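You operate a simulated robot arm through the tools that you are given. There is no shell and no other tool. Be economical: measure what you need, move in short steps, check, and stop when the job is done.

The job below is to be done with a simulated two-armed robot. You get a single attempt, and the scene is never put back.

## Task
Wipe the smudge off the log monitor with the blue screen pad.
Fine: screen off first, pad back where it lay, screen on again. What is to be rubbed or washed off counts as gone when no trace of it is left.

It is judged by the outcome, as a careful person would: the job done as asked, and still so three seconds after it is handed in. It fails if anything else is knocked over, pushed out of place, dropped, spilled or broken.

## Robot
Two 7-joint arms with two-finger parallel grippers on one trunk, on a base that drives. Base frame: it is fixed to the floor where the robot stands at the start and does not move with it; the origin is under the middle of the robot, x ahead of it, y to its left, z up; the surface under the hand at the start is at about z = 0.793. Readings come in m, degrees, newtons and seconds.
The left shoulder is at the start at [0.07, 0.13, 1.152], the right one opposite. With the tool pointing down near the work surface each hand reaches from about 0.1 to 0.5 m from the robot's upright axis, wherever it stands, measured 20 degrees to its own side. Places, roughly: log monitor [0.6, -0.2, 1]; on-off key of the log monitor [0.6, 0, 0.9]. Payload 1.57 kg a hand.
The tool frame of a hand sits at the grasp point between the pads (the TCP): z along the fingers, y along the line on which they close. The tips reach 0.03 m beyond it. Largest opening 0.08 m; finger width 0.017, thickness 0.012; the body of the gripper, 0.04 by 0.082 m, starts 0.08 m behind the TCP.
Orientation is that of the tool frame in the base frame, as a unit quaternion [w, x, y, z]. With the fingers straight down and closing along the base's y, the tool's x points along the base's -x, its y along +y and its z along -z.

## Interface
- The arms move only by the tool arm_command. It takes "left_steps", "right_steps" or both (then of equal length, played together; a hand with none holds still); each is a list of rows, each a list of 7 numbers: the shift along the tool's x, y, z in units of 30 mm (1.0 is 30 mm), then the turn, a rotation vector about the tool's x, y, z in units of 5 degrees (1.0 is 5 degrees), then the finger opening in m, from 0 to 0.08. In form: [[x, y, z, wx, wy, wz, grip], ...]. A call has 1 to 8 rows; each row shifts and turns the commanded pose from where the row before left it, along the tool's axes as they then stand. A call with a number of a shift or a turn outside -1 to 1 is refused whole. Rows are played at 5 a second. More than 0.05 m and 8.6 degrees between two rows, or a gripper value outside its range, and nothing of the call is played. Where a pose cannot be reached the arm comes as near as it can. A force on the tool above 40 N (or 10 N above the force at the start of the call, whichever is more), or a blocked arm, ends the call early, and 0.2 s more pass. The fingers move at their own pace (about 0.108 m/s each) and stop on an object; they squeeze with about 31 N. The grip force told is the motor's: it shows also when the fingers shut on nothing. Time passes only in rows, and 0.2 s behind the last, so rows that do not move let the fingers close. It gives the time, the measured TCP pose, the force on the tool (base axes), the opening and the grip force at its end, in the units of the frame above (readings bear some noise), with the torque about the TCP (base axes, N m) and any sound that the robot's microphone picked up.
- Cameras (640 x 400 px; columns grow to the right, rows downward): "scene" is now at [0.1257, -0.017, 1.3634]; the picture's right is [-0.22, -0.98, 0.00], its down [-0.73, 0.16, -0.67] and it looks along [0.65, -0.14, -0.74] (base axes); focal length 214 px, centre (320, 200). "left" rides on the left gripper at [0.072, 0.007, -0.122] in its tool frame; the picture's right is [-0.09, 1.00, 0.00], its down [-0.84, -0.08, -0.54] and it looks along [-0.54, -0.05, 0.84] (tool axes); focal length 238 px, centre (320, 200). "right" rides on the right gripper at [0.072, -0.007, -0.122] in its tool frame; the picture's right is [0.09, 1.00, 0.00], its down [-0.84, 0.08, -0.54] and it looks along [-0.54, 0.05, 0.84] (tool axes); focal length 238 px, centre (320, 200). There is no depth. A picture from a camera that has moved, and an enlarged one, comes with that camera's place and axes in the base frame and with its lens.
- camera(camera): a new picture of that camera. No time passes.
- move_column(by): slides the trunk up (or, below 0, down) by that many m; the arms and the scene camera ride with it, the base frame stays. It gives what a move gives, with no picture.
- base_move(legs): drives the robot by 1 to 6 legs, each [ahead, left, turn to the left] in m, m and degrees, along the robot's own axes; the way and the turn of a leg run together, so that a leg with both is an arc; at most 1.5 m and 180 degrees a leg. The arms and the cameras ride along, it lands a little off, and it stops where it bumps. It gives what a move gives.
- aim_head(pan, tilt): turns the head with the scene camera to pan (to the left, within 86 degrees either way) and tilt (down, from -29 to 69), counted from straight ahead of the robot. It gives what a move gives.
- inspect(camera, box): a new picture of the part [left, top, right, bottom] of that camera's present view, enlarged. No time passes.
- close_job(): hands the job in; it is judged then, once.

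Go step by step. Nothing tells you exact positions but the pictures and the camera data: compare them with the known pose of the tool, close in by small moves and look again before you grip or let go. The budget is 120 turns and 88 pictures, counting those below and the enlarged ones. Unless the task says otherwise, let go and move clear before handing in, and close with one line.

The tools are called after "Call:" as name(argument=value, ...) on one line, values as JSON. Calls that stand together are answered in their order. arm_command: Moves the arms, as the interface text tells. Its arguments: {"type":"object","properties":{"left_steps":{"type":"array","items":{"type":"array","items":{"type":"number"}}},"right_steps":{"type":"array","items":{"type":"array","items":{"type":"number"}}}},"required":[]} The other tools are called the same way: move_column (by) slides the trunk up or down; base_move (legs) drives the base; aim_head (pan, tilt) turns the head that bears the scene camera; camera (camera) takes a picture; inspect (camera, box) takes an enlarged picture of a part of a camera's view; close_job () hands the job in.

At the start:

```text
t: 0.0
left_eef_pos: [0.32, 0.0749, 1.23]
left_tcp_rot: [0.0, -0.002, 1.0, -0.001]
left_contact_force: [-0.6, 0.2, -0.4]
left_wrist_torque: [0.0, 0.04, 0.04]
left_opening: 0.0798
left_gripper_force: 0.1
right_eef_pos: [0.3564, -0.2673, 1.1334]
right_tcp_rot: [0.0, 0.0, 1.0, 0.0]
right_contact_force: [0.0, -0.4, 0.3]
right_wrist_torque: [-0.01, -0.03, 0.02]
right_opening: 0.08
right_gripper_force: 0.1
trunk travel left (down, up): [-0.79, 0.15]
robot x, y, heading: [-0.0015, -0.001, 0.0]
head pan, tilt: [-12.4, 47.9]
```

scene: 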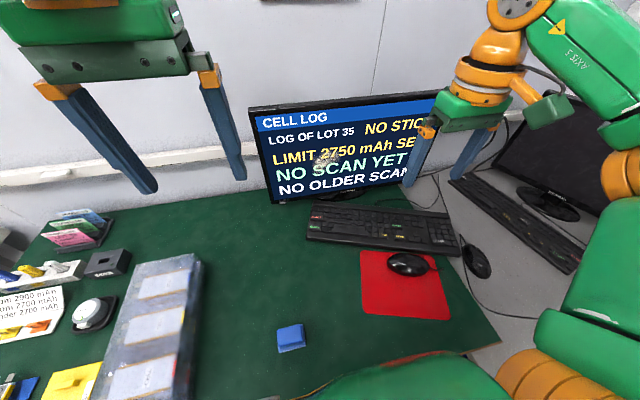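
right: 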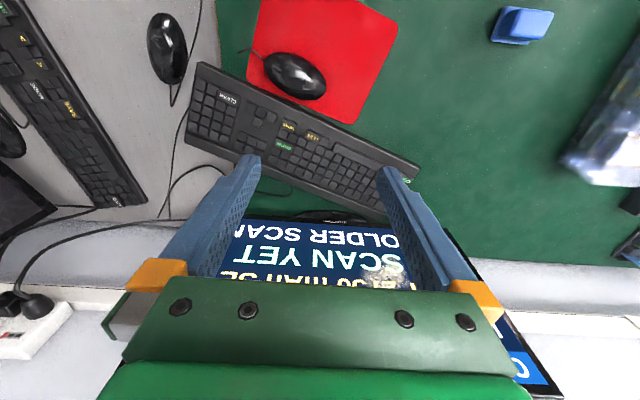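
left: 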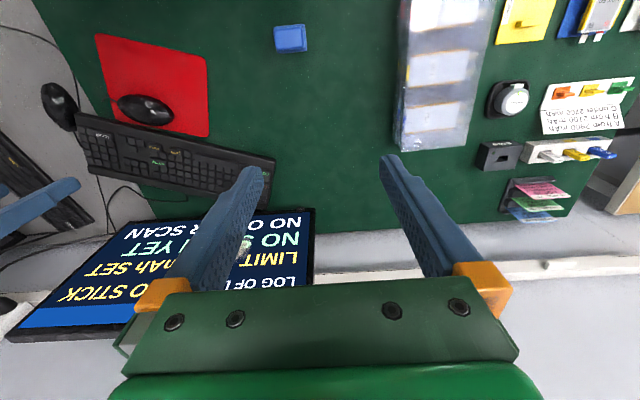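

I see the monitor with a smudge near its centre and the blue pad on the table at roughly (0.23, 0.03). First I'll look closer at the monitor for its key, and at the pad.

Call:
inspect(camera="scene", box=[230, 80, 450, 220])

Call:
inspect(camera="scene", box=[250, 300, 350, 370])

Call:
inspect(camera="left", box=[250, 0, 350, 70])

```text
2.86 times, centred on (340, 150) of scene
camera zoom: at [0.1257, -0.017, 1.3634], right [-0.22, -0.98, 0.0], down [-0.73, 0.16, -0.67], along [0.65, -0.14, -0.74], focal length 613 px, centre (263, 343)
```

zoom: 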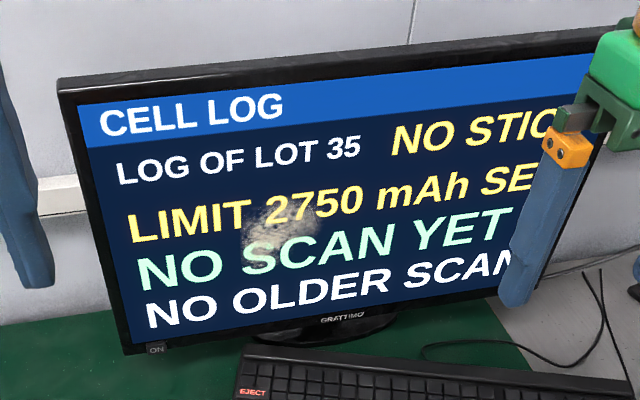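

```text
5.71 times, centred on (300, 335) of scene
camera zoom: at [0.1257, -0.017, 1.3634], right [-0.22, -0.98, 0.0], down [-0.73, 0.16, -0.67], along [0.65, -0.14, -0.74], focal length 1226 px, centre (434, -571)
```

zoom: 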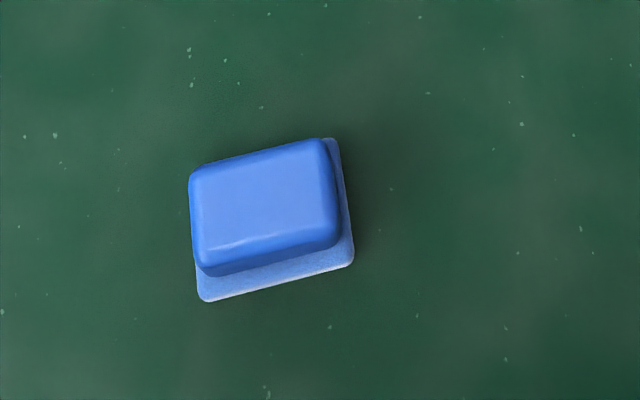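

```text
5.71 times, centred on (300, 35) of left
camera zoom: at [0.2468, 0.0822, 1.3537], right [0.09, 1.0, 0.0], down [0.84, -0.07, 0.54], along [0.54, -0.05, -0.84], focal length 1362 px, centre (434, 1143)
```

zoom: 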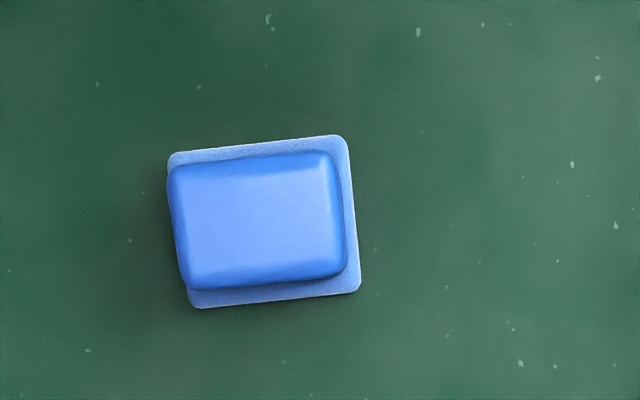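

The monitor's key looks like a small tab at the lower left corner, about (0.55, 0.0, 0.9). I'll look at it closer with the head aimed there.

Call:
inspect(camera="scene", box=[262, 185, 302, 210])

Call:
aim_head(pan=0, tilt=42)

Call:
camera(camera="scene")

```text
16.00 times, centred on (282, 198) of scene
camera zoom: at [0.1257, -0.017, 1.3634], right [-0.22, -0.98, 0.0], down [-0.73, 0.16, -0.67], along [0.65, -0.14, -0.74], focal length 3432 px, centre (928, 240)
```

zoom: 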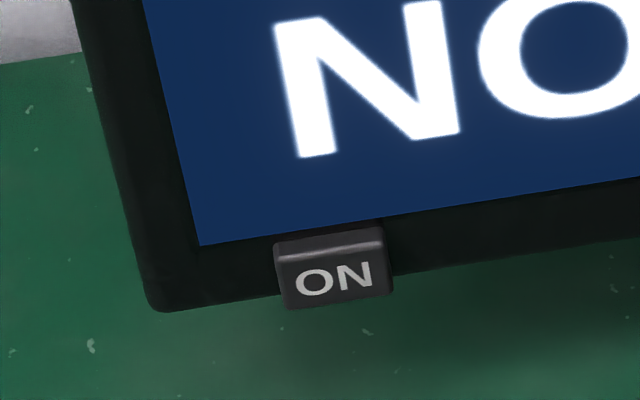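

```text
t: 0.7
left_eef_pos: [0.3202, 0.0752, 1.2312]
left_tcp_rot: [-0.001, -0.001, 1.0, 0.0]
left_contact_force: [0.6, 0.0, 0.5]
left_wrist_torque: [0.02, 0.0, 0.01]
left_opening: 0.0799
left_gripper_force: 0.0
right_eef_pos: [0.3562, -0.2669, 1.1332]
right_tcp_rot: [0.0, 0.001, 1.0, 0.0]
right_contact_force: [-0.1, 0.6, -0.1]
right_wrist_torque: [0.0, -0.02, -0.01]
right_opening: 0.08
right_gripper_force: 0.1
trunk travel left (down, up): [-0.79, 0.15]
robot x, y, heading: [-0.0011, -0.0013, 0.2]
head pan, tilt: [0.0, 42.0]
```

```text
80 pictures are left
camera scene: at [0.1323, -0.0002, 1.3718], right [0.0, -1.0, 0.0], down [-0.67, 0.0, -0.74], along [0.74, 0.0, -0.67], focal length 214 px, centre (320, 200)
```

scene: 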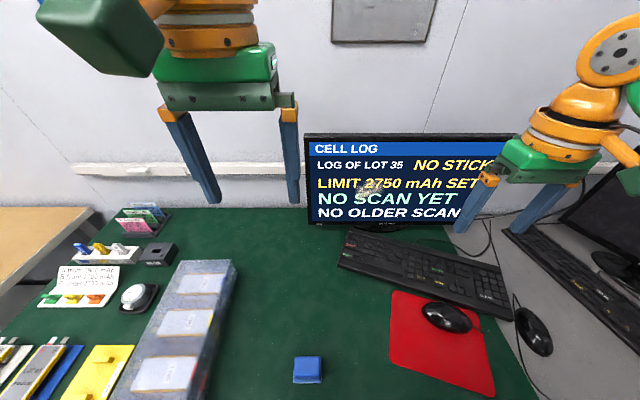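

The key is a small box protruding from the front of the bezel's lower edge, so it is pressed along +x. I'll measure it again from this new view for parallax.

Call:
inspect(camera="scene", box=[296, 205, 344, 235])

Call:
inspect(camera="left", box=[200, 170, 360, 270])

Call:
inspect(camera="scene", box=[296, 125, 536, 275])

```text
13.33 times, centred on (320, 220) of scene
camera zoom: at [0.1323, -0.0002, 1.3718], right [0.0, -1.0, 0.0], down [-0.67, 0.0, -0.74], along [0.74, 0.0, -0.67], focal length 2860 px, centre (320, -67)
```

zoom: 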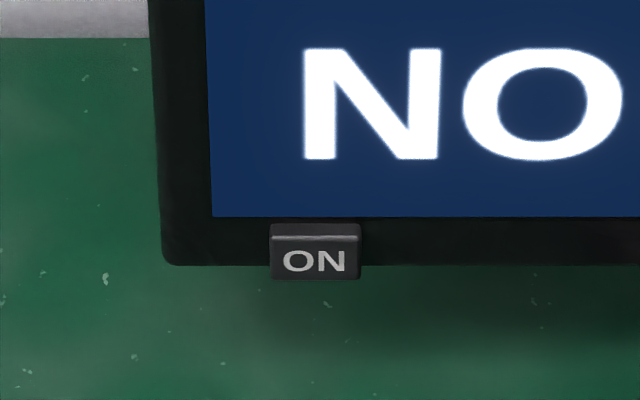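

```text
4.00 times, centred on (280, 220) of left
camera zoom: at [0.2469, 0.0821, 1.3537], right [0.09, 1.0, 0.0], down [0.84, -0.07, 0.54], along [0.54, -0.05, -0.84], focal length 953 px, centre (480, 120)
```

zoom: 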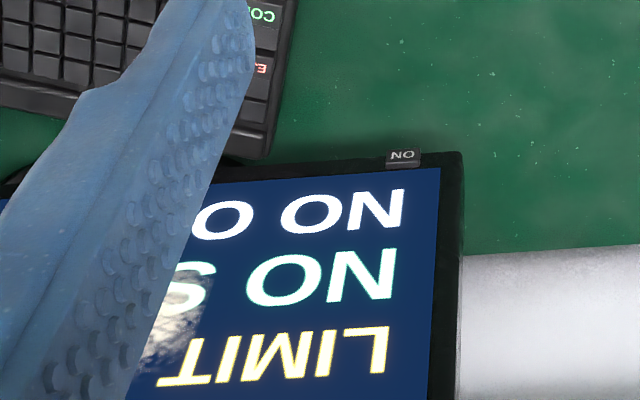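

```text
2.67 times, centred on (416, 200) of scene
camera zoom: at [0.1323, -0.0002, 1.3718], right [0.0, -1.0, 0.0], down [-0.67, 0.0, -0.74], along [0.74, 0.0, -0.67], focal length 572 px, centre (64, 200)
```

zoom: 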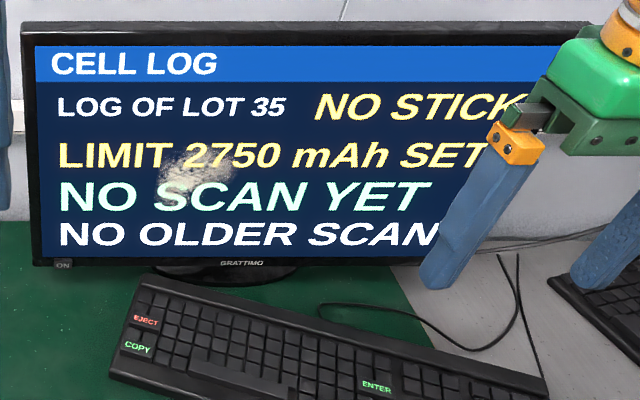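

The key front is at about (0.59, 0.00, 0.855), and the screen is upright, facing -x at x≈0.6. The smudge spans y −0.10..−0.19 and z 0.925..1.02. I'll bring the left hand, closed and pitched 45°, to the key.

Call:
arm_command(left_steps=[[0, -0.3, 1, 0, -1, 0, 0], [0, -0.3, 1, 0, -1, 0, 0], [0, -0.3, 1, 0, -1, 0, 0], [0, -0.3, 1, 0, -1, 0, 0], [0, -0.3, 1, 0, -1, 0, 0], [0, -0.3, 1, 0, -1, 0, 0], [0, -0.3, 1, 0, -1, 0, 0], [0, -0.3, 1, 0, -1, 0, 0]])

```text
t: 2.5
left_eef_pos: [0.3934, 0.0039, 1.006]
left_tcp_rot: [0.343, -0.001, 0.939, -0.001]
left_contact_force: [0.3, -0.5, -0.3]
left_wrist_torque: [-0.03, 0.03, 0.0]
left_opening: 0.0
left_gripper_force: 21.2
right_eef_pos: [0.3572, -0.2666, 1.1323]
right_tcp_rot: [0.001, 0.001, 1.0, 0.0]
right_contact_force: [-0.4, 0.4, -0.1]
right_wrist_torque: [0.0, 0.0, -0.02]
right_opening: 0.0802
right_gripper_force: 0.1
trunk travel left (down, up): [-0.79, 0.15]
robot x, y, heading: [-0.0013, -0.0017, 0.0]
head pan, tilt: [0.0, 42.0]
```

Call:
arm_command(left_steps=[[0, 0, 0, 0, -1, 0, 0], [0.114, 0, 0.94, 0, 0, 0, 0], [0.114, 0, 0.94, 0, 0, 0, 0], [0.114, 0, 0.94, 0, 0, 0, 0], [0.114, 0, 0.94, 0, 0, 0, 0], [0.114, 0, 0.94, 0, 0, 0, 0], [0.114, 0, 0.94, 0, 0, 0, 0]])

Call:
camera(camera="left")

Call:
inspect(camera="scene", box=[256, 175, 384, 255])

```text
t: 4.1
left_eef_pos: [0.4976, 0.0031, 0.8747]
left_tcp_rot: [0.382, -0.001, 0.924, 0.0]
left_contact_force: [0.6, 0.6, 0.3]
left_wrist_torque: [0.0, -0.03, -0.02]
left_opening: 0.0
left_gripper_force: 21.1
right_eef_pos: [0.3578, -0.2673, 1.1328]
right_tcp_rot: [0.0, 0.001, 1.0, 0.0]
right_contact_force: [0.2, -0.3, -0.6]
right_wrist_torque: [-0.02, 0.01, 0.03]
right_opening: 0.0801
right_gripper_force: 0.1
trunk travel left (down, up): [-0.79, 0.15]
robot x, y, heading: [0.0004, 0.0033, 0.2]
head pan, tilt: [0.0, 42.0]
```

```text
76 pictures are left
camera left: at [0.3586, 0.0093, 0.9095], right [0.06, 1.0, 0.07], down [0.21, -0.08, 0.97], along [0.98, -0.05, -0.21], focal length 238 px, centre (320, 200)
```

left: 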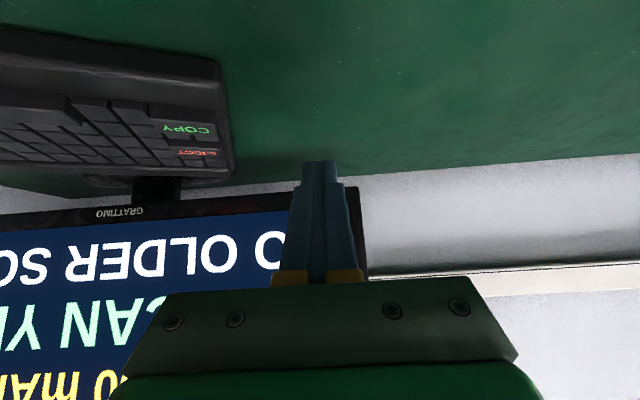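

```text
5.00 times, centred on (320, 215) of scene
camera zoom: at [0.1328, -0.0005, 1.3718], right [0.0, -1.0, 0.0], down [-0.67, 0.0, -0.74], along [0.74, 0.0, -0.67], focal length 1072 px, centre (320, 125)
```

zoom: 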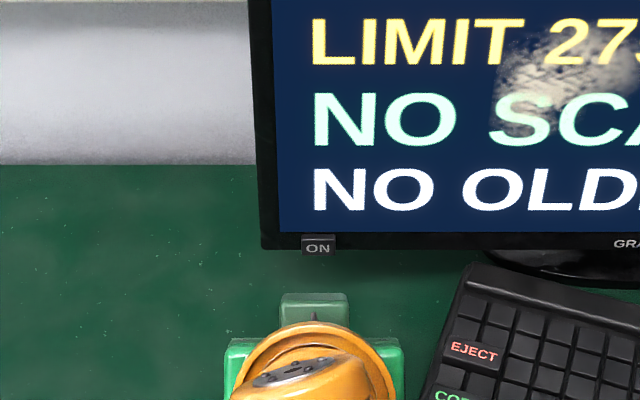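

The tip is aligned in y with the key but about 8 mm high. I'll lower it slightly and advance to near contact, then creep.

Call:
arm_command(left_steps=[[-0.376, -0.035, 0.567, 0, 0, 0, 0], [-0.376, -0.035, 0.567, 0, 0, 0, 0], [-0.118, 0, 0.118, 0, 0, 0, 0], [-0.118, 0, 0.118, 0, 0, 0, 0], [0, 0, 0, 0, 0, 0, 0]])

Call:
inspect(camera="left", box=[240, 130, 400, 230])

Call:
inspect(camera="scene", box=[256, 175, 384, 255])

```text
t: 5.3
left_eef_pos: [0.5456, 0.0001, 0.8646]
left_tcp_rot: [0.382, -0.002, 0.924, 0.0]
left_contact_force: [-0.5, 0.3, -0.4]
left_wrist_torque: [-0.01, -0.02, 0.01]
left_opening: 0.0001
left_gripper_force: 21.3
right_eef_pos: [0.3565, -0.2682, 1.1334]
right_tcp_rot: [0.0, 0.001, 1.0, 0.0]
right_contact_force: [-0.4, 0.5, 0.0]
right_wrist_torque: [0.0, 0.02, 0.03]
right_opening: 0.08
right_gripper_force: 0.1
trunk travel left (down, up): [-0.79, 0.15]
robot x, y, heading: [0.0011, 0.0009, 0.1]
head pan, tilt: [0.0, 42.0]
```

```text
4.00 times, centred on (320, 180) of left
camera zoom: at [0.4074, 0.0069, 0.901], right [0.06, 1.0, 0.06], down [0.21, -0.08, 0.97], along [0.98, -0.05, -0.21], focal length 953 px, centre (320, 280)
```

zoom: 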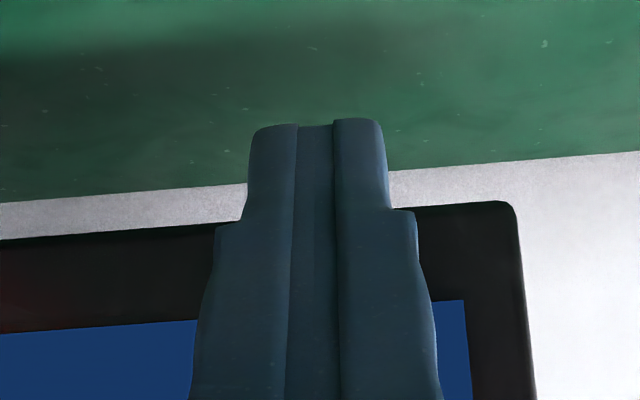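

```text
5.00 times, centred on (320, 215) of scene
camera zoom: at [0.1325, -0.0003, 1.3718], right [0.0, -1.0, 0.0], down [-0.67, 0.0, -0.74], along [0.74, 0.0, -0.67], focal length 1072 px, centre (320, 125)
```

zoom: 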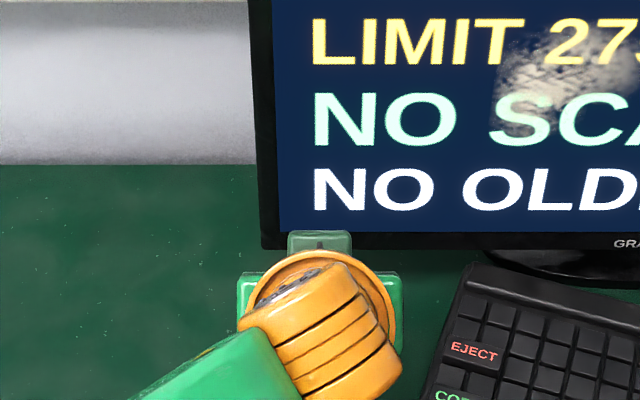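

Call:
arm_command(left_steps=[[-0.141, 0, 0.0, 0, 0, 0, 0], [-0.071, 0, 0.071, 0, 0, 0, 0], [-0.071, 0, 0.071, 0, 0, 0, 0], [-0.047, 0, 0.047, 0, 0, 0, 0]])

Call:
inspect(camera="scene", box=[256, 175, 384, 255])

```text
t: 6.3
left_eef_pos: [0.5563, 0.0006, 0.8671]
left_tcp_rot: [0.383, -0.001, 0.924, 0.0]
left_contact_force: [-0.3, 0.2, -0.6]
left_wrist_torque: [-0.01, 0.01, -0.03]
left_opening: 0.0
left_gripper_force: 21.9
right_eef_pos: [0.3564, -0.2672, 1.1333]
right_tcp_rot: [0.0, 0.0, 1.0, -0.001]
right_contact_force: [0.6, 0.0, 0.0]
right_wrist_torque: [0.02, -0.01, 0.0]
right_opening: 0.0799
right_gripper_force: 0.1
trunk travel left (down, up): [-0.79, 0.15]
robot x, y, heading: [0.002, -0.0033, -0.1]
head pan, tilt: [0.0, 42.0]
```

```text
5.00 times, centred on (320, 215) of scene
camera zoom: at [0.1324, -0.0003, 1.3718], right [0.0, -1.0, 0.0], down [-0.67, 0.0, -0.74], along [0.74, 0.0, -0.67], focal length 1072 px, centre (320, 125)
```

zoom: 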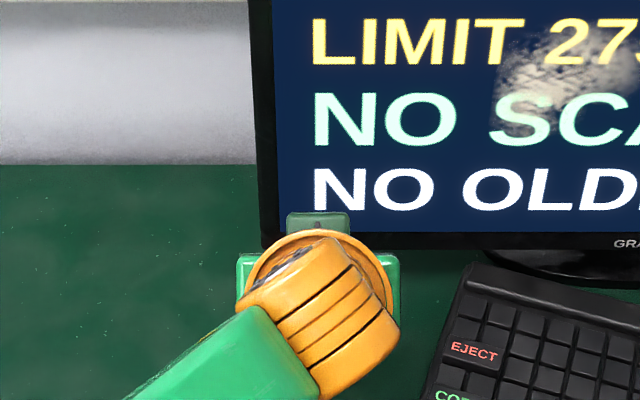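

Still on and no contact; I creep forward in 2 mm steps.

Call:
arm_command(left_steps=[[-0.047, 0, 0.047, 0, 0, 0, 0], [-0.047, 0, 0.047, 0, 0, 0, 0], [0, 0, 0, 0, 0, 0, 0]])

Call:
arm_command(left_steps=[[-0.047, 0, 0.047, 0, 0, 0, 0], [0, 0, 0, 0, 0, 0, 0]])

Call:
camera(camera="scene")

```text
t: 7.1
left_eef_pos: [0.559, 0.0004, 0.8681]
left_tcp_rot: [0.383, -0.001, 0.924, -0.001]
left_contact_force: [0.4, 0.3, 0.1]
left_wrist_torque: [-0.02, -0.03, 0.02]
left_opening: 0.0
left_gripper_force: 21.6
right_eef_pos: [0.3568, -0.2678, 1.1333]
right_tcp_rot: [0.001, 0.0, 1.0, 0.0]
right_contact_force: [-0.1, 0.6, -0.4]
right_wrist_torque: [0.0, -0.02, -0.01]
right_opening: 0.08
right_gripper_force: 0.0
trunk travel left (down, up): [-0.79, 0.15]
robot x, y, heading: [0.0004, 0.0027, -0.1]
head pan, tilt: [0.0, 42.0]
```

```text
t: 7.7
left_eef_pos: [0.5617, 0.0015, 0.8677]
left_tcp_rot: [0.383, -0.002, 0.924, 0.001]
left_contact_force: [0.5, -0.9, 0.2]
left_wrist_torque: [0.03, 0.01, 0.0]
left_opening: 0.0
left_gripper_force: 21.3
right_eef_pos: [0.3556, -0.2678, 1.1323]
right_tcp_rot: [0.0, 0.001, 1.0, 0.0]
right_contact_force: [-0.2, 0.1, 0.4]
right_wrist_torque: [-0.01, -0.01, -0.01]
right_opening: 0.08
right_gripper_force: 0.1
trunk travel left (down, up): [-0.79, 0.15]
robot x, y, heading: [0.0011, 0.004, 0.1]
head pan, tilt: [0.0, 42.0]
```

```text
71 pictures are left
camera scene: at [0.1324, -0.0002, 1.3718], right [0.0, -1.0, 0.0], down [-0.67, 0.0, -0.74], along [0.74, 0.0, -0.67], focal length 214 px, centre (320, 200)
```

scene: 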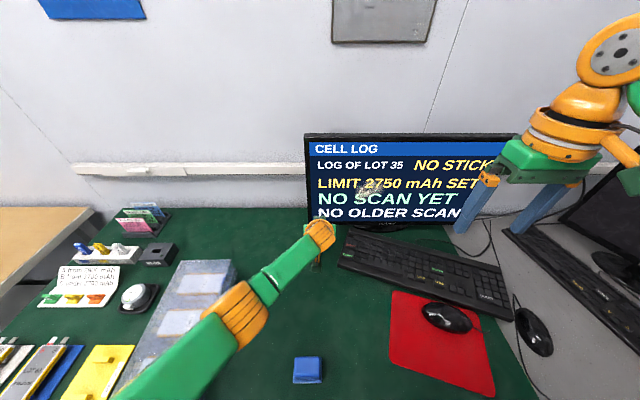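

Not touching yet. I'll continue in small increments, watching force and sound.

Call:
arm_command(left_steps=[[-0.047, 0, 0.047, 0, 0, 0, 0], [-0.047, 0, 0.047, 0, 0, 0, 0], [0, 0, 0, 0, 0, 0, 0]])

Call:
arm_command(left_steps=[[-0.047, 0, 0.047, 0, 0, 0, 0], [0, 0, 0, 0, 0, 0, 0]])

Call:
inspect(camera="scene", box=[296, 125, 536, 275])

Call:
inspect(camera="left", box=[240, 130, 400, 230])

```text
t: 8.5
left_eef_pos: [0.566, 0.0005, 0.8672]
left_tcp_rot: [0.384, -0.001, 0.924, 0.0]
left_contact_force: [-1.8, 0.2, -0.1]
left_wrist_torque: [0.04, 0.08, -0.06]
left_opening: 0.0
left_gripper_force: 21.4
right_eef_pos: [0.3558, -0.2676, 1.1327]
right_tcp_rot: [0.001, 0.002, 1.0, 0.0]
right_contact_force: [0.7, 0.2, 0.1]
right_wrist_torque: [0.0, 0.0, 0.06]
right_opening: 0.0801
right_gripper_force: 0.1
trunk travel left (down, up): [-0.79, 0.15]
robot x, y, heading: [-0.0039, -0.0009, 0.1]
head pan, tilt: [0.0, 42.0]
heard: click
```

```text
t: 9.1
left_eef_pos: [0.5665, 0.0012, 0.868]
left_tcp_rot: [0.383, -0.001, 0.924, 0.0]
left_contact_force: [-5.4, 0.0, -3.0]
left_wrist_torque: [-0.01, 0.13, 0.01]
left_opening: 0.0002
left_gripper_force: 21.9
right_eef_pos: [0.3539, -0.2671, 1.1335]
right_tcp_rot: [0.001, 0.001, 1.0, 0.0]
right_contact_force: [0.0, -0.8, -0.9]
right_wrist_torque: [-0.01, 0.0, 0.0]
right_opening: 0.08
right_gripper_force: 0.1
trunk travel left (down, up): [-0.79, 0.15]
robot x, y, heading: [0.0013, 0.0014, 0.1]
head pan, tilt: [0.0, 42.0]
```

```text
2.67 times, centred on (416, 200) of scene
camera zoom: at [0.1305, 0.0, 1.3719], right [0.0, -1.0, 0.0], down [-0.67, 0.0, -0.74], along [0.74, 0.0, -0.67], focal length 572 px, centre (64, 200)
```

zoom: 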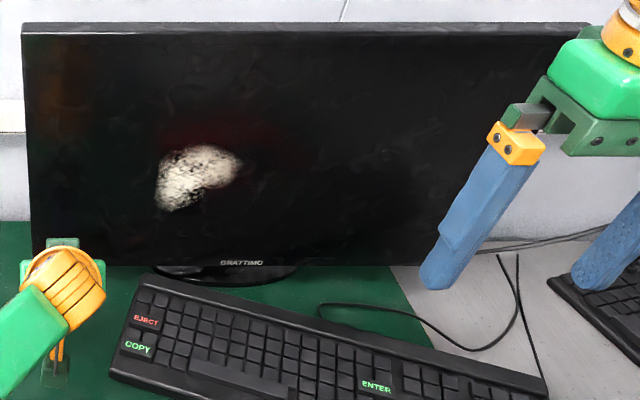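

```text
4.00 times, centred on (320, 180) of left
camera zoom: at [0.4289, 0.0081, 0.9039], right [0.06, 1.0, 0.06], down [0.21, -0.08, 0.97], along [0.98, -0.05, -0.21], focal length 953 px, centre (320, 280)
```

zoom: 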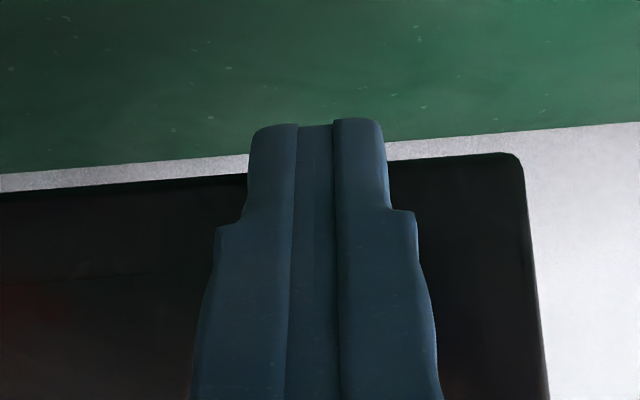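

The screen went dark after a click; the smudge is clear against it. Now I retract the left hand back, up and to the left.

Call:
arm_command(left_steps=[[0.71, 0, -0.71, 0, 0, 0, 0], [0.71, 0, -0.71, 0, 0, 0, 0], [0.71, 0, -0.71, 0, 0, 0, 0], [-0.8, 0.9, -0.8, 0, 0, 0, 0], [-0.8, 0.9, -0.8, 0, 0, 0, 0], [-0.8, 0.9, -0.8, 0, 0, 0, 0], [-0.8, 0.9, -0.8, 0, 0, 0, 0], [-0.8, 0.9, -0.8, 0, 0, 0, 0]])

Call:
arm_command(left_steps=[[0, 0.9, -0.5, 0, 0, 0, 0], [0, 0.9, -0.5, 0, 0, 0, 0], [0, 0.9, -0.5, 0, 0, 0, 0]])

Call:
camera(camera="scene")

```text
t: 10.9
left_eef_pos: [0.4785, 0.1364, 1.0375]
left_tcp_rot: [0.383, -0.002, 0.924, 0.0]
left_contact_force: [0.0, -0.6, -0.7]
left_wrist_torque: [-0.01, 0.02, 0.01]
left_opening: 0.0
left_gripper_force: 21.3
right_eef_pos: [0.3565, -0.2668, 1.1332]
right_tcp_rot: [0.0, 0.001, 1.0, -0.001]
right_contact_force: [0.1, 0.1, -0.6]
right_wrist_torque: [0.0, -0.04, -0.04]
right_opening: 0.0799
right_gripper_force: 0.2
trunk travel left (down, up): [-0.79, 0.15]
robot x, y, heading: [0.0017, -0.0002, -0.1]
head pan, tilt: [0.0, 42.0]
```

```text
t: 11.7
left_eef_pos: [0.4569, 0.2209, 1.0584]
left_tcp_rot: [0.382, -0.001, 0.924, -0.001]
left_contact_force: [-0.2, 0.4, 0.5]
left_wrist_torque: [-0.02, -0.02, 0.0]
left_opening: 0.0
left_gripper_force: 21.7
left hand out of reach, approached as far as the arm can: row 2, 3
right_eef_pos: [0.3559, -0.2654, 1.1322]
right_tcp_rot: [0.0, 0.001, 1.0, -0.001]
right_contact_force: [-0.3, 0.1, -0.7]
right_wrist_torque: [0.03, -0.02, 0.0]
right_opening: 0.0801
right_gripper_force: 0.1
trunk travel left (down, up): [-0.79, 0.15]
robot x, y, heading: [0.0, 0.0017, -0.2]
head pan, tilt: [0.0, 42.0]
```

```text
68 pictures are left
camera scene: at [0.1329, 0.0016, 1.3717], right [0.0, -1.0, 0.0], down [-0.67, 0.0, -0.74], along [0.74, 0.0, -0.67], focal length 214 px, centre (320, 200)
```

scene: 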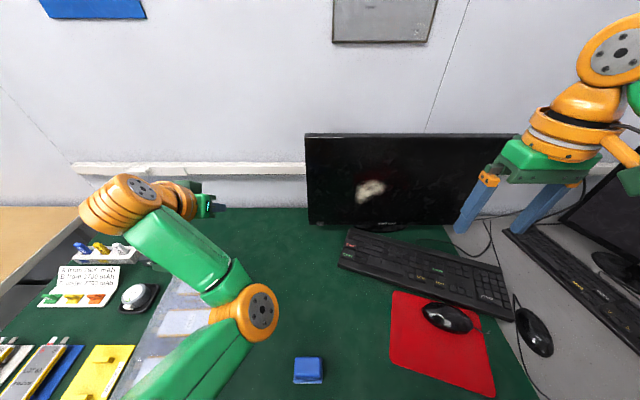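

The left elbow hangs near the pad, so I'll tuck the left arm back to a fingers-down pose like its start one, shifted left.

Call:
arm_command(left_steps=[[0, 0, -1, 0, 1, 0, 0], [0, 0, -1, 0, 1, 0, 0], [0, 0, -1, 0, 1, 0, 0], [0, 0, -1, 0, 1, 0, 0], [0, 0, -1, 0, 1, 0, 0], [0, 0, -1, 0, 1, 0, 0], [0, 0, -1, 0, 1, 0, 0], [0, 0, -1, 0, 1, 0, 0]], right_steps=[[0.9, 1, 0.3, 0, 0, 0, 0.08], [0.9, 1, 0.3, 0, 0, 0, 0.08], [0.9, 1, 0.3, 0, 0, 0, 0.08], [0.5, 1, 0.3, 0, 0, 0, 0.08], [0.5, 1, 0.3, 0, 0, 0, 0.08], [0, 1, 0.3, 0, 0, 0, 0.08], [0, 1, 0.3, 0, 0, 0, 0.08], [0, 1, 0.3, 0, 0, 0, 0.08]])

Call:
camera(camera="scene")

Call:
camera(camera="right")

```text
t: 13.5
left_eef_pos: [0.3878, 0.2511, 1.2294]
left_tcp_rot: [0.052, -0.007, 0.999, -0.007]
left_contact_force: [-1.0, 0.3, -0.8]
left_wrist_torque: [0.0, 0.02, 0.02]
left_opening: 0.0
left_gripper_force: 21.4
left hand out of reach, approached as far as the arm can: row 1, 2, 3, 8
right_eef_pos: [0.2468, -0.0239, 1.0595]
right_tcp_rot: [0.001, 0.001, 1.0, -0.001]
right_contact_force: [0.4, 0.7, 0.1]
right_wrist_torque: [0.0, -0.01, 0.0]
right_opening: 0.0801
right_gripper_force: 0.0
trunk travel left (down, up): [-0.79, 0.15]
robot x, y, heading: [-0.0019, -0.0025, -0.2]
head pan, tilt: [0.0, 42.0]
```

```text
67 pictures are left
camera scene: at [0.1316, 0.0022, 1.3719], right [0.0, -1.0, 0.0], down [-0.67, 0.0, -0.74], along [0.74, 0.0, -0.67], focal length 214 px, centre (320, 200)
```

scene: 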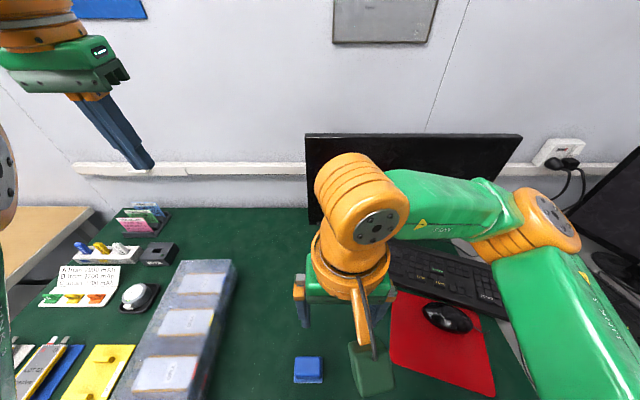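

```text
66 pictures are left
camera right: at [0.1732, -0.0313, 1.1818], right [-0.09, 1.0, 0.0], down [0.84, 0.08, 0.54], along [0.54, 0.05, -0.84], focal length 238 px, centre (320, 200)
```

right: 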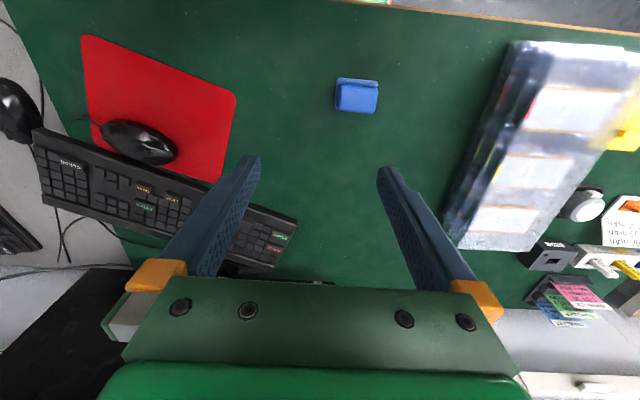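

The pad is at (0.229, 0.026), agreeing from both cameras. I'll bring the right hand above it.

Call:
arm_command(right_steps=[[0.2, 0.56, 0.7, 0, 0, 0, 0.08], [0.2, 0.56, 0.7, 0, 0, 0, 0.08], [0.2, 0.56, 0.7, 0, 0, 0, 0.08], [0, 0, 0.8, 0, 0, 0, 0.08], [0, 0, 0.8, 0, 0, 0, 0.08], [0, 0, 0, 0, 0, 0, 0.08]])

Call:
camera(camera="right")

Call:
camera(camera="scene")

```text
t: 14.9
left_eef_pos: [0.3899, 0.2478, 1.2286]
left_tcp_rot: [0.049, -0.005, 0.999, -0.006]
left_contact_force: [0.3, 0.4, 0.0]
left_wrist_torque: [0.0, 0.02, 0.0]
left_opening: 0.0
left_gripper_force: 21.4
right_eef_pos: [0.2267, 0.0232, 0.9504]
right_tcp_rot: [0.0, 0.001, 1.0, 0.0]
right_contact_force: [0.1, -0.6, -0.1]
right_wrist_torque: [-0.02, 0.0, 0.02]
right_opening: 0.0799
right_gripper_force: 0.1
trunk travel left (down, up): [-0.79, 0.15]
robot x, y, heading: [-0.0018, -0.0004, 0.1]
head pan, tilt: [0.0, 42.0]
```

```text
65 pictures are left
camera right: at [0.1551, 0.0173, 1.0729], right [-0.09, 1.0, 0.0], down [0.84, 0.08, 0.54], along [0.54, 0.05, -0.84], focal length 238 px, centre (320, 200)
```

right: 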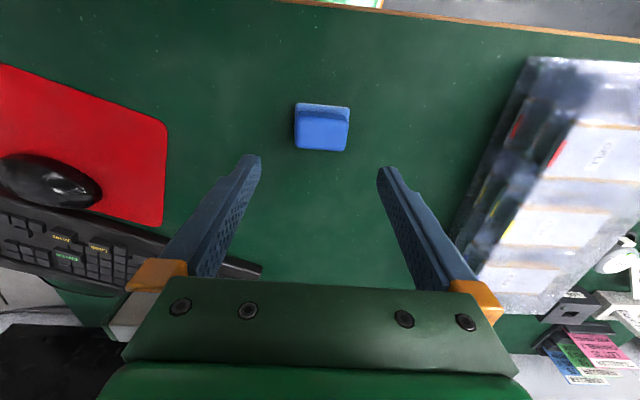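

```text
64 pictures are left
camera scene: at [0.1322, 0.0001, 1.3718], right [0.0, -1.0, 0.0], down [-0.67, 0.0, -0.74], along [0.74, 0.0, -0.67], focal length 214 px, centre (320, 200)
```

scene: 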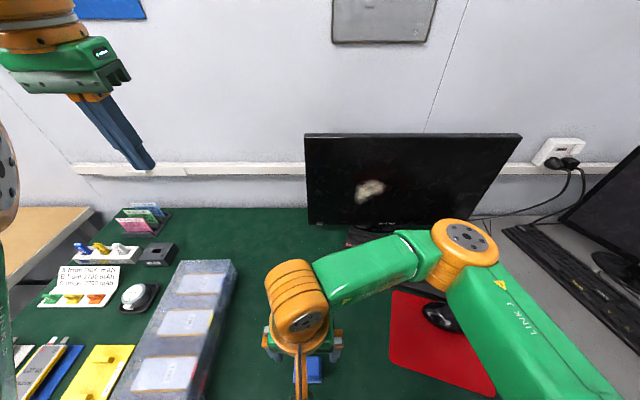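

Call:
inspect(camera="right", box=[272, 90, 368, 150])

Call:
inspect(camera="right", box=[272, 100, 368, 160])

```text
6.67 times, centred on (320, 120) of right
camera zoom: at [0.1551, 0.0173, 1.0729], right [-0.09, 1.0, 0.0], down [0.84, 0.08, 0.54], along [0.54, 0.05, -0.84], focal length 1589 px, centre (320, 733)
```

zoom: 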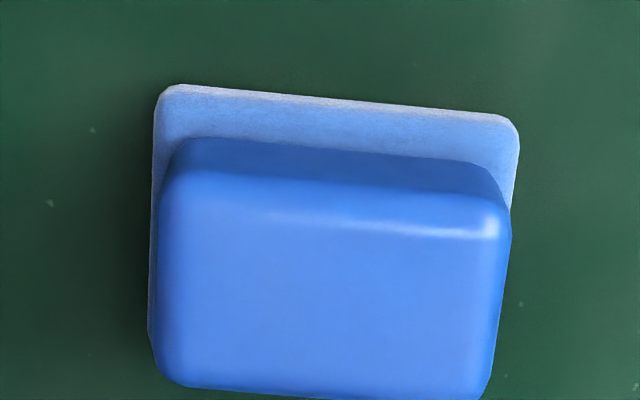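

```text
6.67 times, centred on (320, 130) of right
camera zoom: at [0.1551, 0.0173, 1.0729], right [-0.09, 1.0, 0.0], down [0.84, 0.08, 0.54], along [0.54, 0.05, -0.84], focal length 1589 px, centre (320, 667)
```

zoom: 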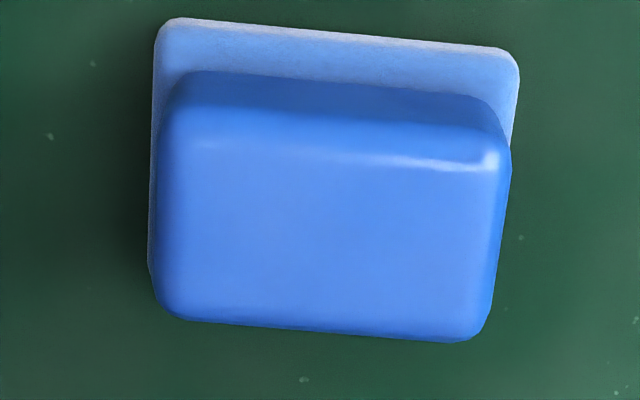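

The pad is aligned with the base axes: a base of about 58×42 mm, with a block of about 50×34 mm standing up to z≈0.833. Centre is (0.2295, 0.025). I'll descend to TCP z≈0.838 with the fingers straddling the block.

Call:
arm_command(right_steps=[[-0.1, 0.07, 0.7, 0, 0, 0, 0.08], [0, 0, 0.7, 0, 0, 0, 0.08], [0, 0, 0.7, 0, 0, 0, 0.08], [0, 0, 0.7, 0, 0, 0, 0.08], [0, 0, 0.5, 0, 0, 0, 0.08], [0, 0, 0.4, 0, 0, 0, 0.08], [0, 0, 0, 0, 0, 0, 0.08]])

Call:
camera(camera="right")

Call:
inspect(camera="scene", box=[240, 300, 400, 400])

```text
t: 16.5
left_eef_pos: [0.3898, 0.2473, 1.2296]
left_tcp_rot: [0.049, -0.006, 0.999, -0.005]
left_contact_force: [0.6, 0.4, -0.2]
left_wrist_torque: [0.0, -0.01, 0.06]
left_opening: 0.0001
left_gripper_force: 21.0
right_eef_pos: [0.2302, 0.0268, 0.8401]
right_tcp_rot: [0.0, 0.0, 1.0, 0.0]
right_contact_force: [0.6, -0.3, 0.6]
right_wrist_torque: [0.02, 0.0, 0.0]
right_opening: 0.0798
right_gripper_force: 0.1
trunk travel left (down, up): [-0.79, 0.15]
robot x, y, heading: [0.001, -0.0011, 0.0]
head pan, tilt: [0.0, 42.0]
```

```text
61 pictures are left
camera right: at [0.1571, 0.0191, 0.9613], right [-0.09, 1.0, 0.0], down [0.84, 0.08, 0.54], along [0.54, 0.05, -0.84], focal length 238 px, centre (320, 200)
```

right: 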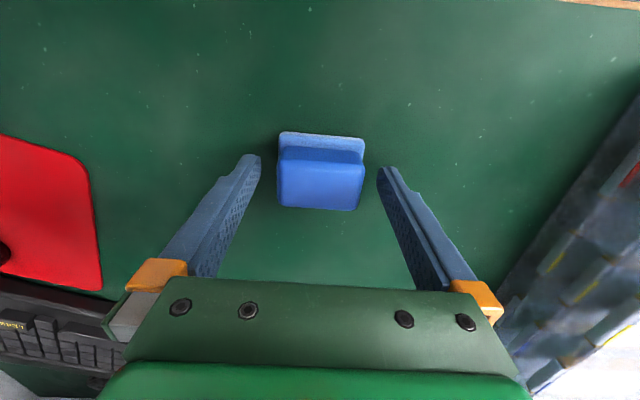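

```text
4.00 times, centred on (320, 350) of scene
camera zoom: at [0.1323, 0.0, 1.3718], right [0.0, -1.0, 0.0], down [-0.67, 0.0, -0.74], along [0.74, 0.0, -0.67], focal length 858 px, centre (320, -400)
```

zoom: 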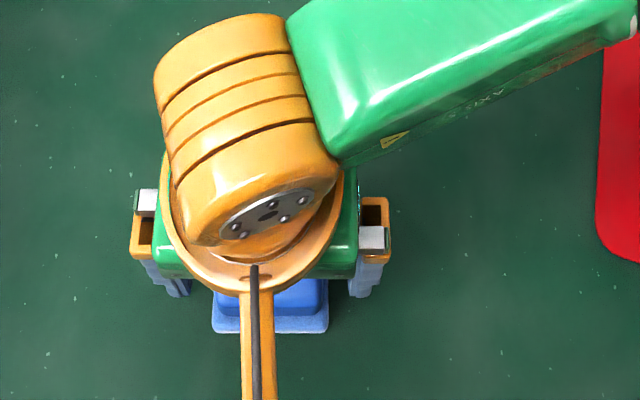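

Centred well. I'll lower 3 mm and close.

Call:
arm_command(right_steps=[[0, -0.03, 0.1, 0, 0, 0, 0.08], [0, 0, 0, 0, 0, 0, 0.03], [0, 0, 0, 0, 0, 0, 0.03], [0, 0, 0, 0, 0, 0, 0.03]])

Call:
camera(camera="right")

```text
t: 17.5
left_eef_pos: [0.3894, 0.2477, 1.2287]
left_tcp_rot: [0.049, -0.005, 0.999, -0.006]
left_contact_force: [0.0, -0.2, 0.0]
left_wrist_torque: [0.0, 0.03, -0.01]
left_opening: 0.0
left_gripper_force: 21.5
right_eef_pos: [0.229, 0.0242, 0.8356]
right_tcp_rot: [0.0, 0.001, 1.0, 0.0]
right_contact_force: [0.6, 0.7, -0.4]
right_wrist_torque: [0.01, -0.02, -0.02]
right_opening: 0.0528
right_gripper_force: 31.2
trunk travel left (down, up): [-0.79, 0.15]
robot x, y, heading: [-0.0018, -0.0034, -0.0]
head pan, tilt: [0.0, 42.0]
```

```text
59 pictures are left
camera right: at [0.1574, 0.0182, 0.9578], right [-0.09, 1.0, 0.0], down [0.84, 0.08, 0.54], along [0.54, 0.05, -0.84], focal length 238 px, centre (320, 200)
```

right: 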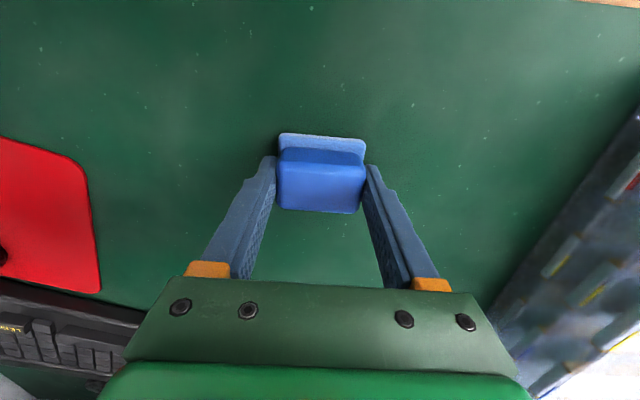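

Gripped at 53 mm; the rest pose to return to is TCP (0.229, 0.025, 0.8365), and the pad face lies 43 mm beyond the TCP. I'll lift and move toward the front of the screen.

Call:
arm_command(right_steps=[[0, 0, -0.4, 0, 0, 0, 0.03], [0, 0, -0.8, 0, 0, 0, 0.03], [0, 0, -1, 0, 0, 0, 0.03], [0, 0, -1, 0, 0, 0, 0.03], [0, 0, -1, 0, 0, 0, 0.03], [0, 0, -1, 0, 0, 0, 0.03], [-0.6, -0.6, -1, 0, 0, 0, 0.03], [-0.6, -0.6, -1, 0, 0, 0, 0.03]])

Call:
camera(camera="scene")

```text
t: 19.3
left_eef_pos: [0.3896, 0.2467, 1.2286]
left_tcp_rot: [0.049, -0.005, 0.999, -0.005]
left_contact_force: [0.0, 0.3, 0.3]
left_wrist_torque: [0.02, 0.01, -0.01]
left_opening: 0.0
left_gripper_force: 21.3
right_eef_pos: [0.2688, -0.0098, 1.0525]
right_tcp_rot: [0.0, 0.001, 1.0, 0.001]
right_contact_force: [-0.3, 0.1, -0.9]
right_wrist_torque: [-0.01, 0.02, 0.04]
right_opening: 0.0527
right_gripper_force: 30.9
trunk travel left (down, up): [-0.79, 0.15]
robot x, y, heading: [0.0014, -0.0031, -0.1]
head pan, tilt: [0.0, 42.0]
```

```text
58 pictures are left
camera scene: at [0.1328, -0.0013, 1.3717], right [0.0, -1.0, 0.0], down [-0.67, 0.0, -0.74], along [0.74, 0.0, -0.67], focal length 214 px, centre (320, 200)
```

scene: 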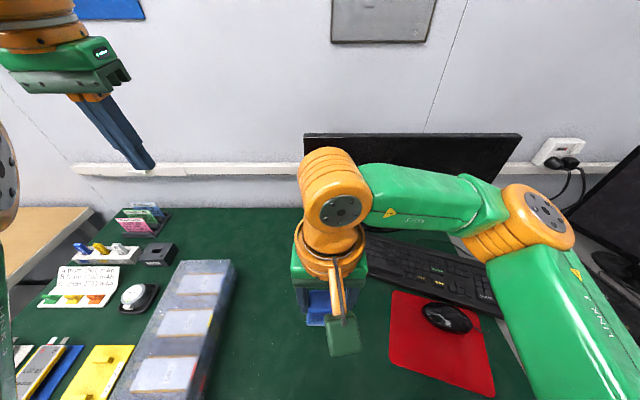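

Call:
arm_command(right_steps=[[-0.417, -0.27, 0.125, 0, -1, 0, 0.03], [-0.404, -0.27, 0.161, 0, -1, 0, 0.03], [-0.389, -0.27, 0.196, 0, -1, 0, 0.03], [-0.371, -0.27, 0.229, 0, -1, 0, 0.03], [-0.349, -0.27, 0.26, 0, -1, 0, 0.03], [-0.325, -0.27, 0.29, 0, -1, 0, 0.03], [-0.298, -0.27, 0.317, 0, -1, 0, 0.03], [-0.27, -0.27, 0.341, 0, -1, 0, 0.03]])

Call:
camera(camera="scene")

```text
t: 21.1
left_eef_pos: [0.3891, 0.2472, 1.2283]
left_tcp_rot: [0.049, -0.005, 0.999, -0.005]
left_contact_force: [0.1, -0.6, -0.4]
left_wrist_torque: [-0.03, -0.02, -0.03]
left_opening: 0.0
left_gripper_force: 21.3
right_eef_pos: [0.3671, -0.0753, 1.0203]
right_tcp_rot: [0.343, 0.001, 0.939, 0.0]
right_contact_force: [-0.7, 0.6, -0.1]
right_wrist_torque: [-0.01, 0.06, 0.01]
right_opening: 0.053
right_gripper_force: 31.6
trunk travel left (down, up): [-0.79, 0.15]
robot x, y, heading: [-0.0045, -0.0015, -0.2]
head pan, tilt: [0.0, 42.0]
```

```text
57 pictures are left
camera scene: at [0.1326, -0.0007, 1.3718], right [0.0, -1.0, 0.0], down [-0.67, 0.0, -0.74], along [0.74, 0.0, -0.67], focal length 214 px, centre (320, 200)
```

scene: 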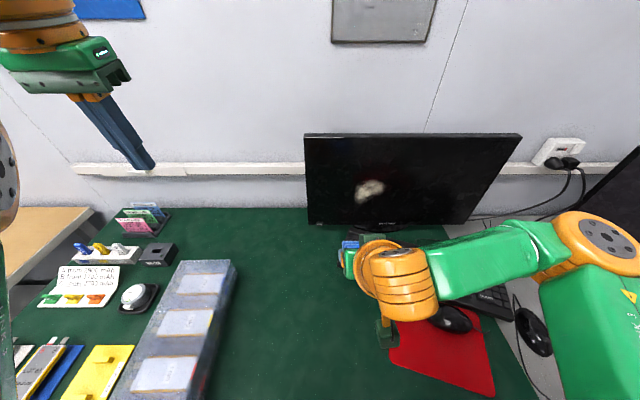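

Tracking well. I'll continue the rotation to horizontal.

Call:
arm_command(right_steps=[[-0.239, -0.27, 0.364, 0, -1, 0, 0.03], [-0.206, -0.27, 0.383, 0, -1, 0, 0.03], [-0.172, -0.27, 0.4, 0, -1, 0, 0.03], [-0.137, -0.27, 0.413, 0, -1, 0, 0.03], [-0.1, -0.27, 0.424, 0, -1, 0, 0.03], [-0.063, -0.27, 0.431, 0, -1, 0, 0.03], [-0.025, -0.27, 0.435, 0, -1, 0, 0.03], [0.013, -0.27, 0.435, 0, -1, 0, 0.03]])

Call:
camera(camera="scene")

Call:
camera(camera="right")

```text
t: 22.9
left_eef_pos: [0.3896, 0.2485, 1.2292]
left_tcp_rot: [0.05, -0.005, 0.999, -0.006]
left_contact_force: [-0.5, 0.0, -0.5]
left_wrist_torque: [0.0, 0.02, -0.01]
left_opening: 0.0
left_gripper_force: 21.5
right_eef_pos: [0.4583, -0.085, 1.0249]
right_tcp_rot: [0.643, 0.002, 0.766, -0.002]
right_contact_force: [0.2, -0.3, -0.7]
right_wrist_torque: [0.02, -0.03, -0.02]
right_opening: 0.053
right_gripper_force: 30.7
right hand out of reach, approached as far as the arm can: row 6, 7, 8
trunk travel left (down, up): [-0.79, 0.15]
robot x, y, heading: [0.0022, 0.0029, -0.4]
head pan, tilt: [0.0, 42.0]
```

```text
56 pictures are left
camera scene: at [0.1329, 0.0006, 1.3717], right [0.0, -1.0, 0.0], down [-0.67, 0.0, -0.74], along [0.74, 0.0, -0.67], focal length 214 px, centre (320, 200)
```

scene: 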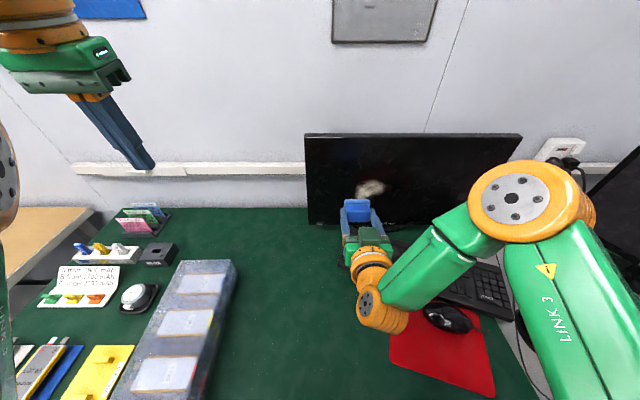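

```text
55 pictures are left
camera right: at [0.3265, -0.0912, 0.9757], right [-0.01, 1.0, -0.09], down [-0.39, 0.08, 0.92], along [0.92, 0.05, 0.38], focal length 238 px, centre (320, 200)
```

right: 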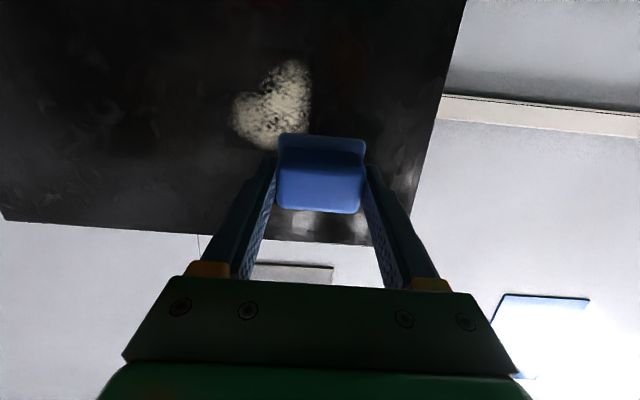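

The right arm ran into a reach limit because the wrist is folded too close to the body. I'll drive the base back 12 cm so the arm can extend, and check the state.

Call:
base_move(legs=[[-0.12, 0, 0]])

Call:
move_column(by=-0.06)

Call:
arm_command(right_steps=[[0, 0, 0.5, 0, 0, 0, 0.03], [0, 0, 0.5, 0, 0, 0, 0.03]])

Call:
camera(camera="scene")

```text
t: 24.2
left_eef_pos: [0.2738, 0.2465, 1.2279]
left_tcp_rot: [0.047, -0.006, 0.999, -0.006]
left_contact_force: [-0.1, -0.5, -0.3]
left_wrist_torque: [0.02, -0.01, 0.02]
left_opening: 0.0001
left_gripper_force: 20.9
right_eef_pos: [0.3427, -0.0857, 1.0228]
right_tcp_rot: [0.641, 0.002, 0.768, -0.002]
right_contact_force: [0.2, 0.0, 0.2]
right_wrist_torque: [-0.03, -0.01, -0.01]
right_opening: 0.053
right_gripper_force: 30.9
trunk travel left (down, up): [-0.79, 0.15]
robot x, y, heading: [-0.1166, 0.0001, -0.0]
head pan, tilt: [0.0, 42.0]
```

```text
t: 25.2
left_eef_pos: [0.2707, 0.2481, 1.1686]
left_tcp_rot: [0.049, -0.005, 0.999, -0.007]
left_contact_force: [-0.3, 0.8, 0.4]
left_wrist_torque: [-0.05, 0.01, 0.06]
left_opening: 0.0
left_gripper_force: 21.3
right_eef_pos: [0.3391, -0.0871, 0.9642]
right_tcp_rot: [0.642, 0.003, 0.767, -0.002]
right_contact_force: [-0.8, 0.9, -0.3]
right_wrist_torque: [-0.01, 0.04, -0.01]
right_opening: 0.0529
right_gripper_force: 31.1
trunk travel left (down, up): [-0.73, 0.21]
robot x, y, heading: [-0.1206, 0.0007, -0.1]
head pan, tilt: [0.0, 42.0]
```

```text
t: 25.8
left_eef_pos: [0.2705, 0.2475, 1.1687]
left_tcp_rot: [0.049, -0.006, 0.999, -0.006]
left_contact_force: [0.3, -0.7, 0.2]
left_wrist_torque: [0.01, -0.01, 0.0]
left_opening: 0.0002
left_gripper_force: 21.1
right_eef_pos: [0.3676, -0.081, 0.9616]
right_tcp_rot: [0.64, 0.003, 0.768, -0.004]
right_contact_force: [-0.4, -0.7, -1.0]
right_wrist_torque: [-0.01, 0.02, -0.02]
right_opening: 0.0528
right_gripper_force: 31.4
right hand out of reach, approached as far as the arm can: row 2
trunk travel left (down, up): [-0.73, 0.21]
robot x, y, heading: [-0.1237, 0.0009, -0.3]
head pan, tilt: [0.0, 42.0]
```

```text
54 pictures are left
camera scene: at [0.0139, 0.0001, 1.3117], right [0.0, -1.0, 0.0], down [-0.67, 0.0, -0.74], along [0.74, 0.0, -0.67], focal length 214 px, centre (320, 200)
```

scene: 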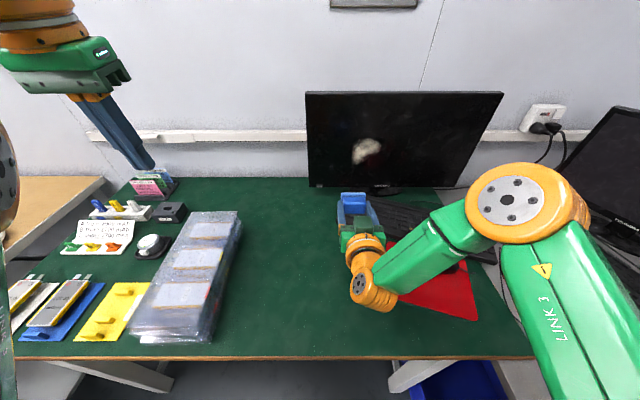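

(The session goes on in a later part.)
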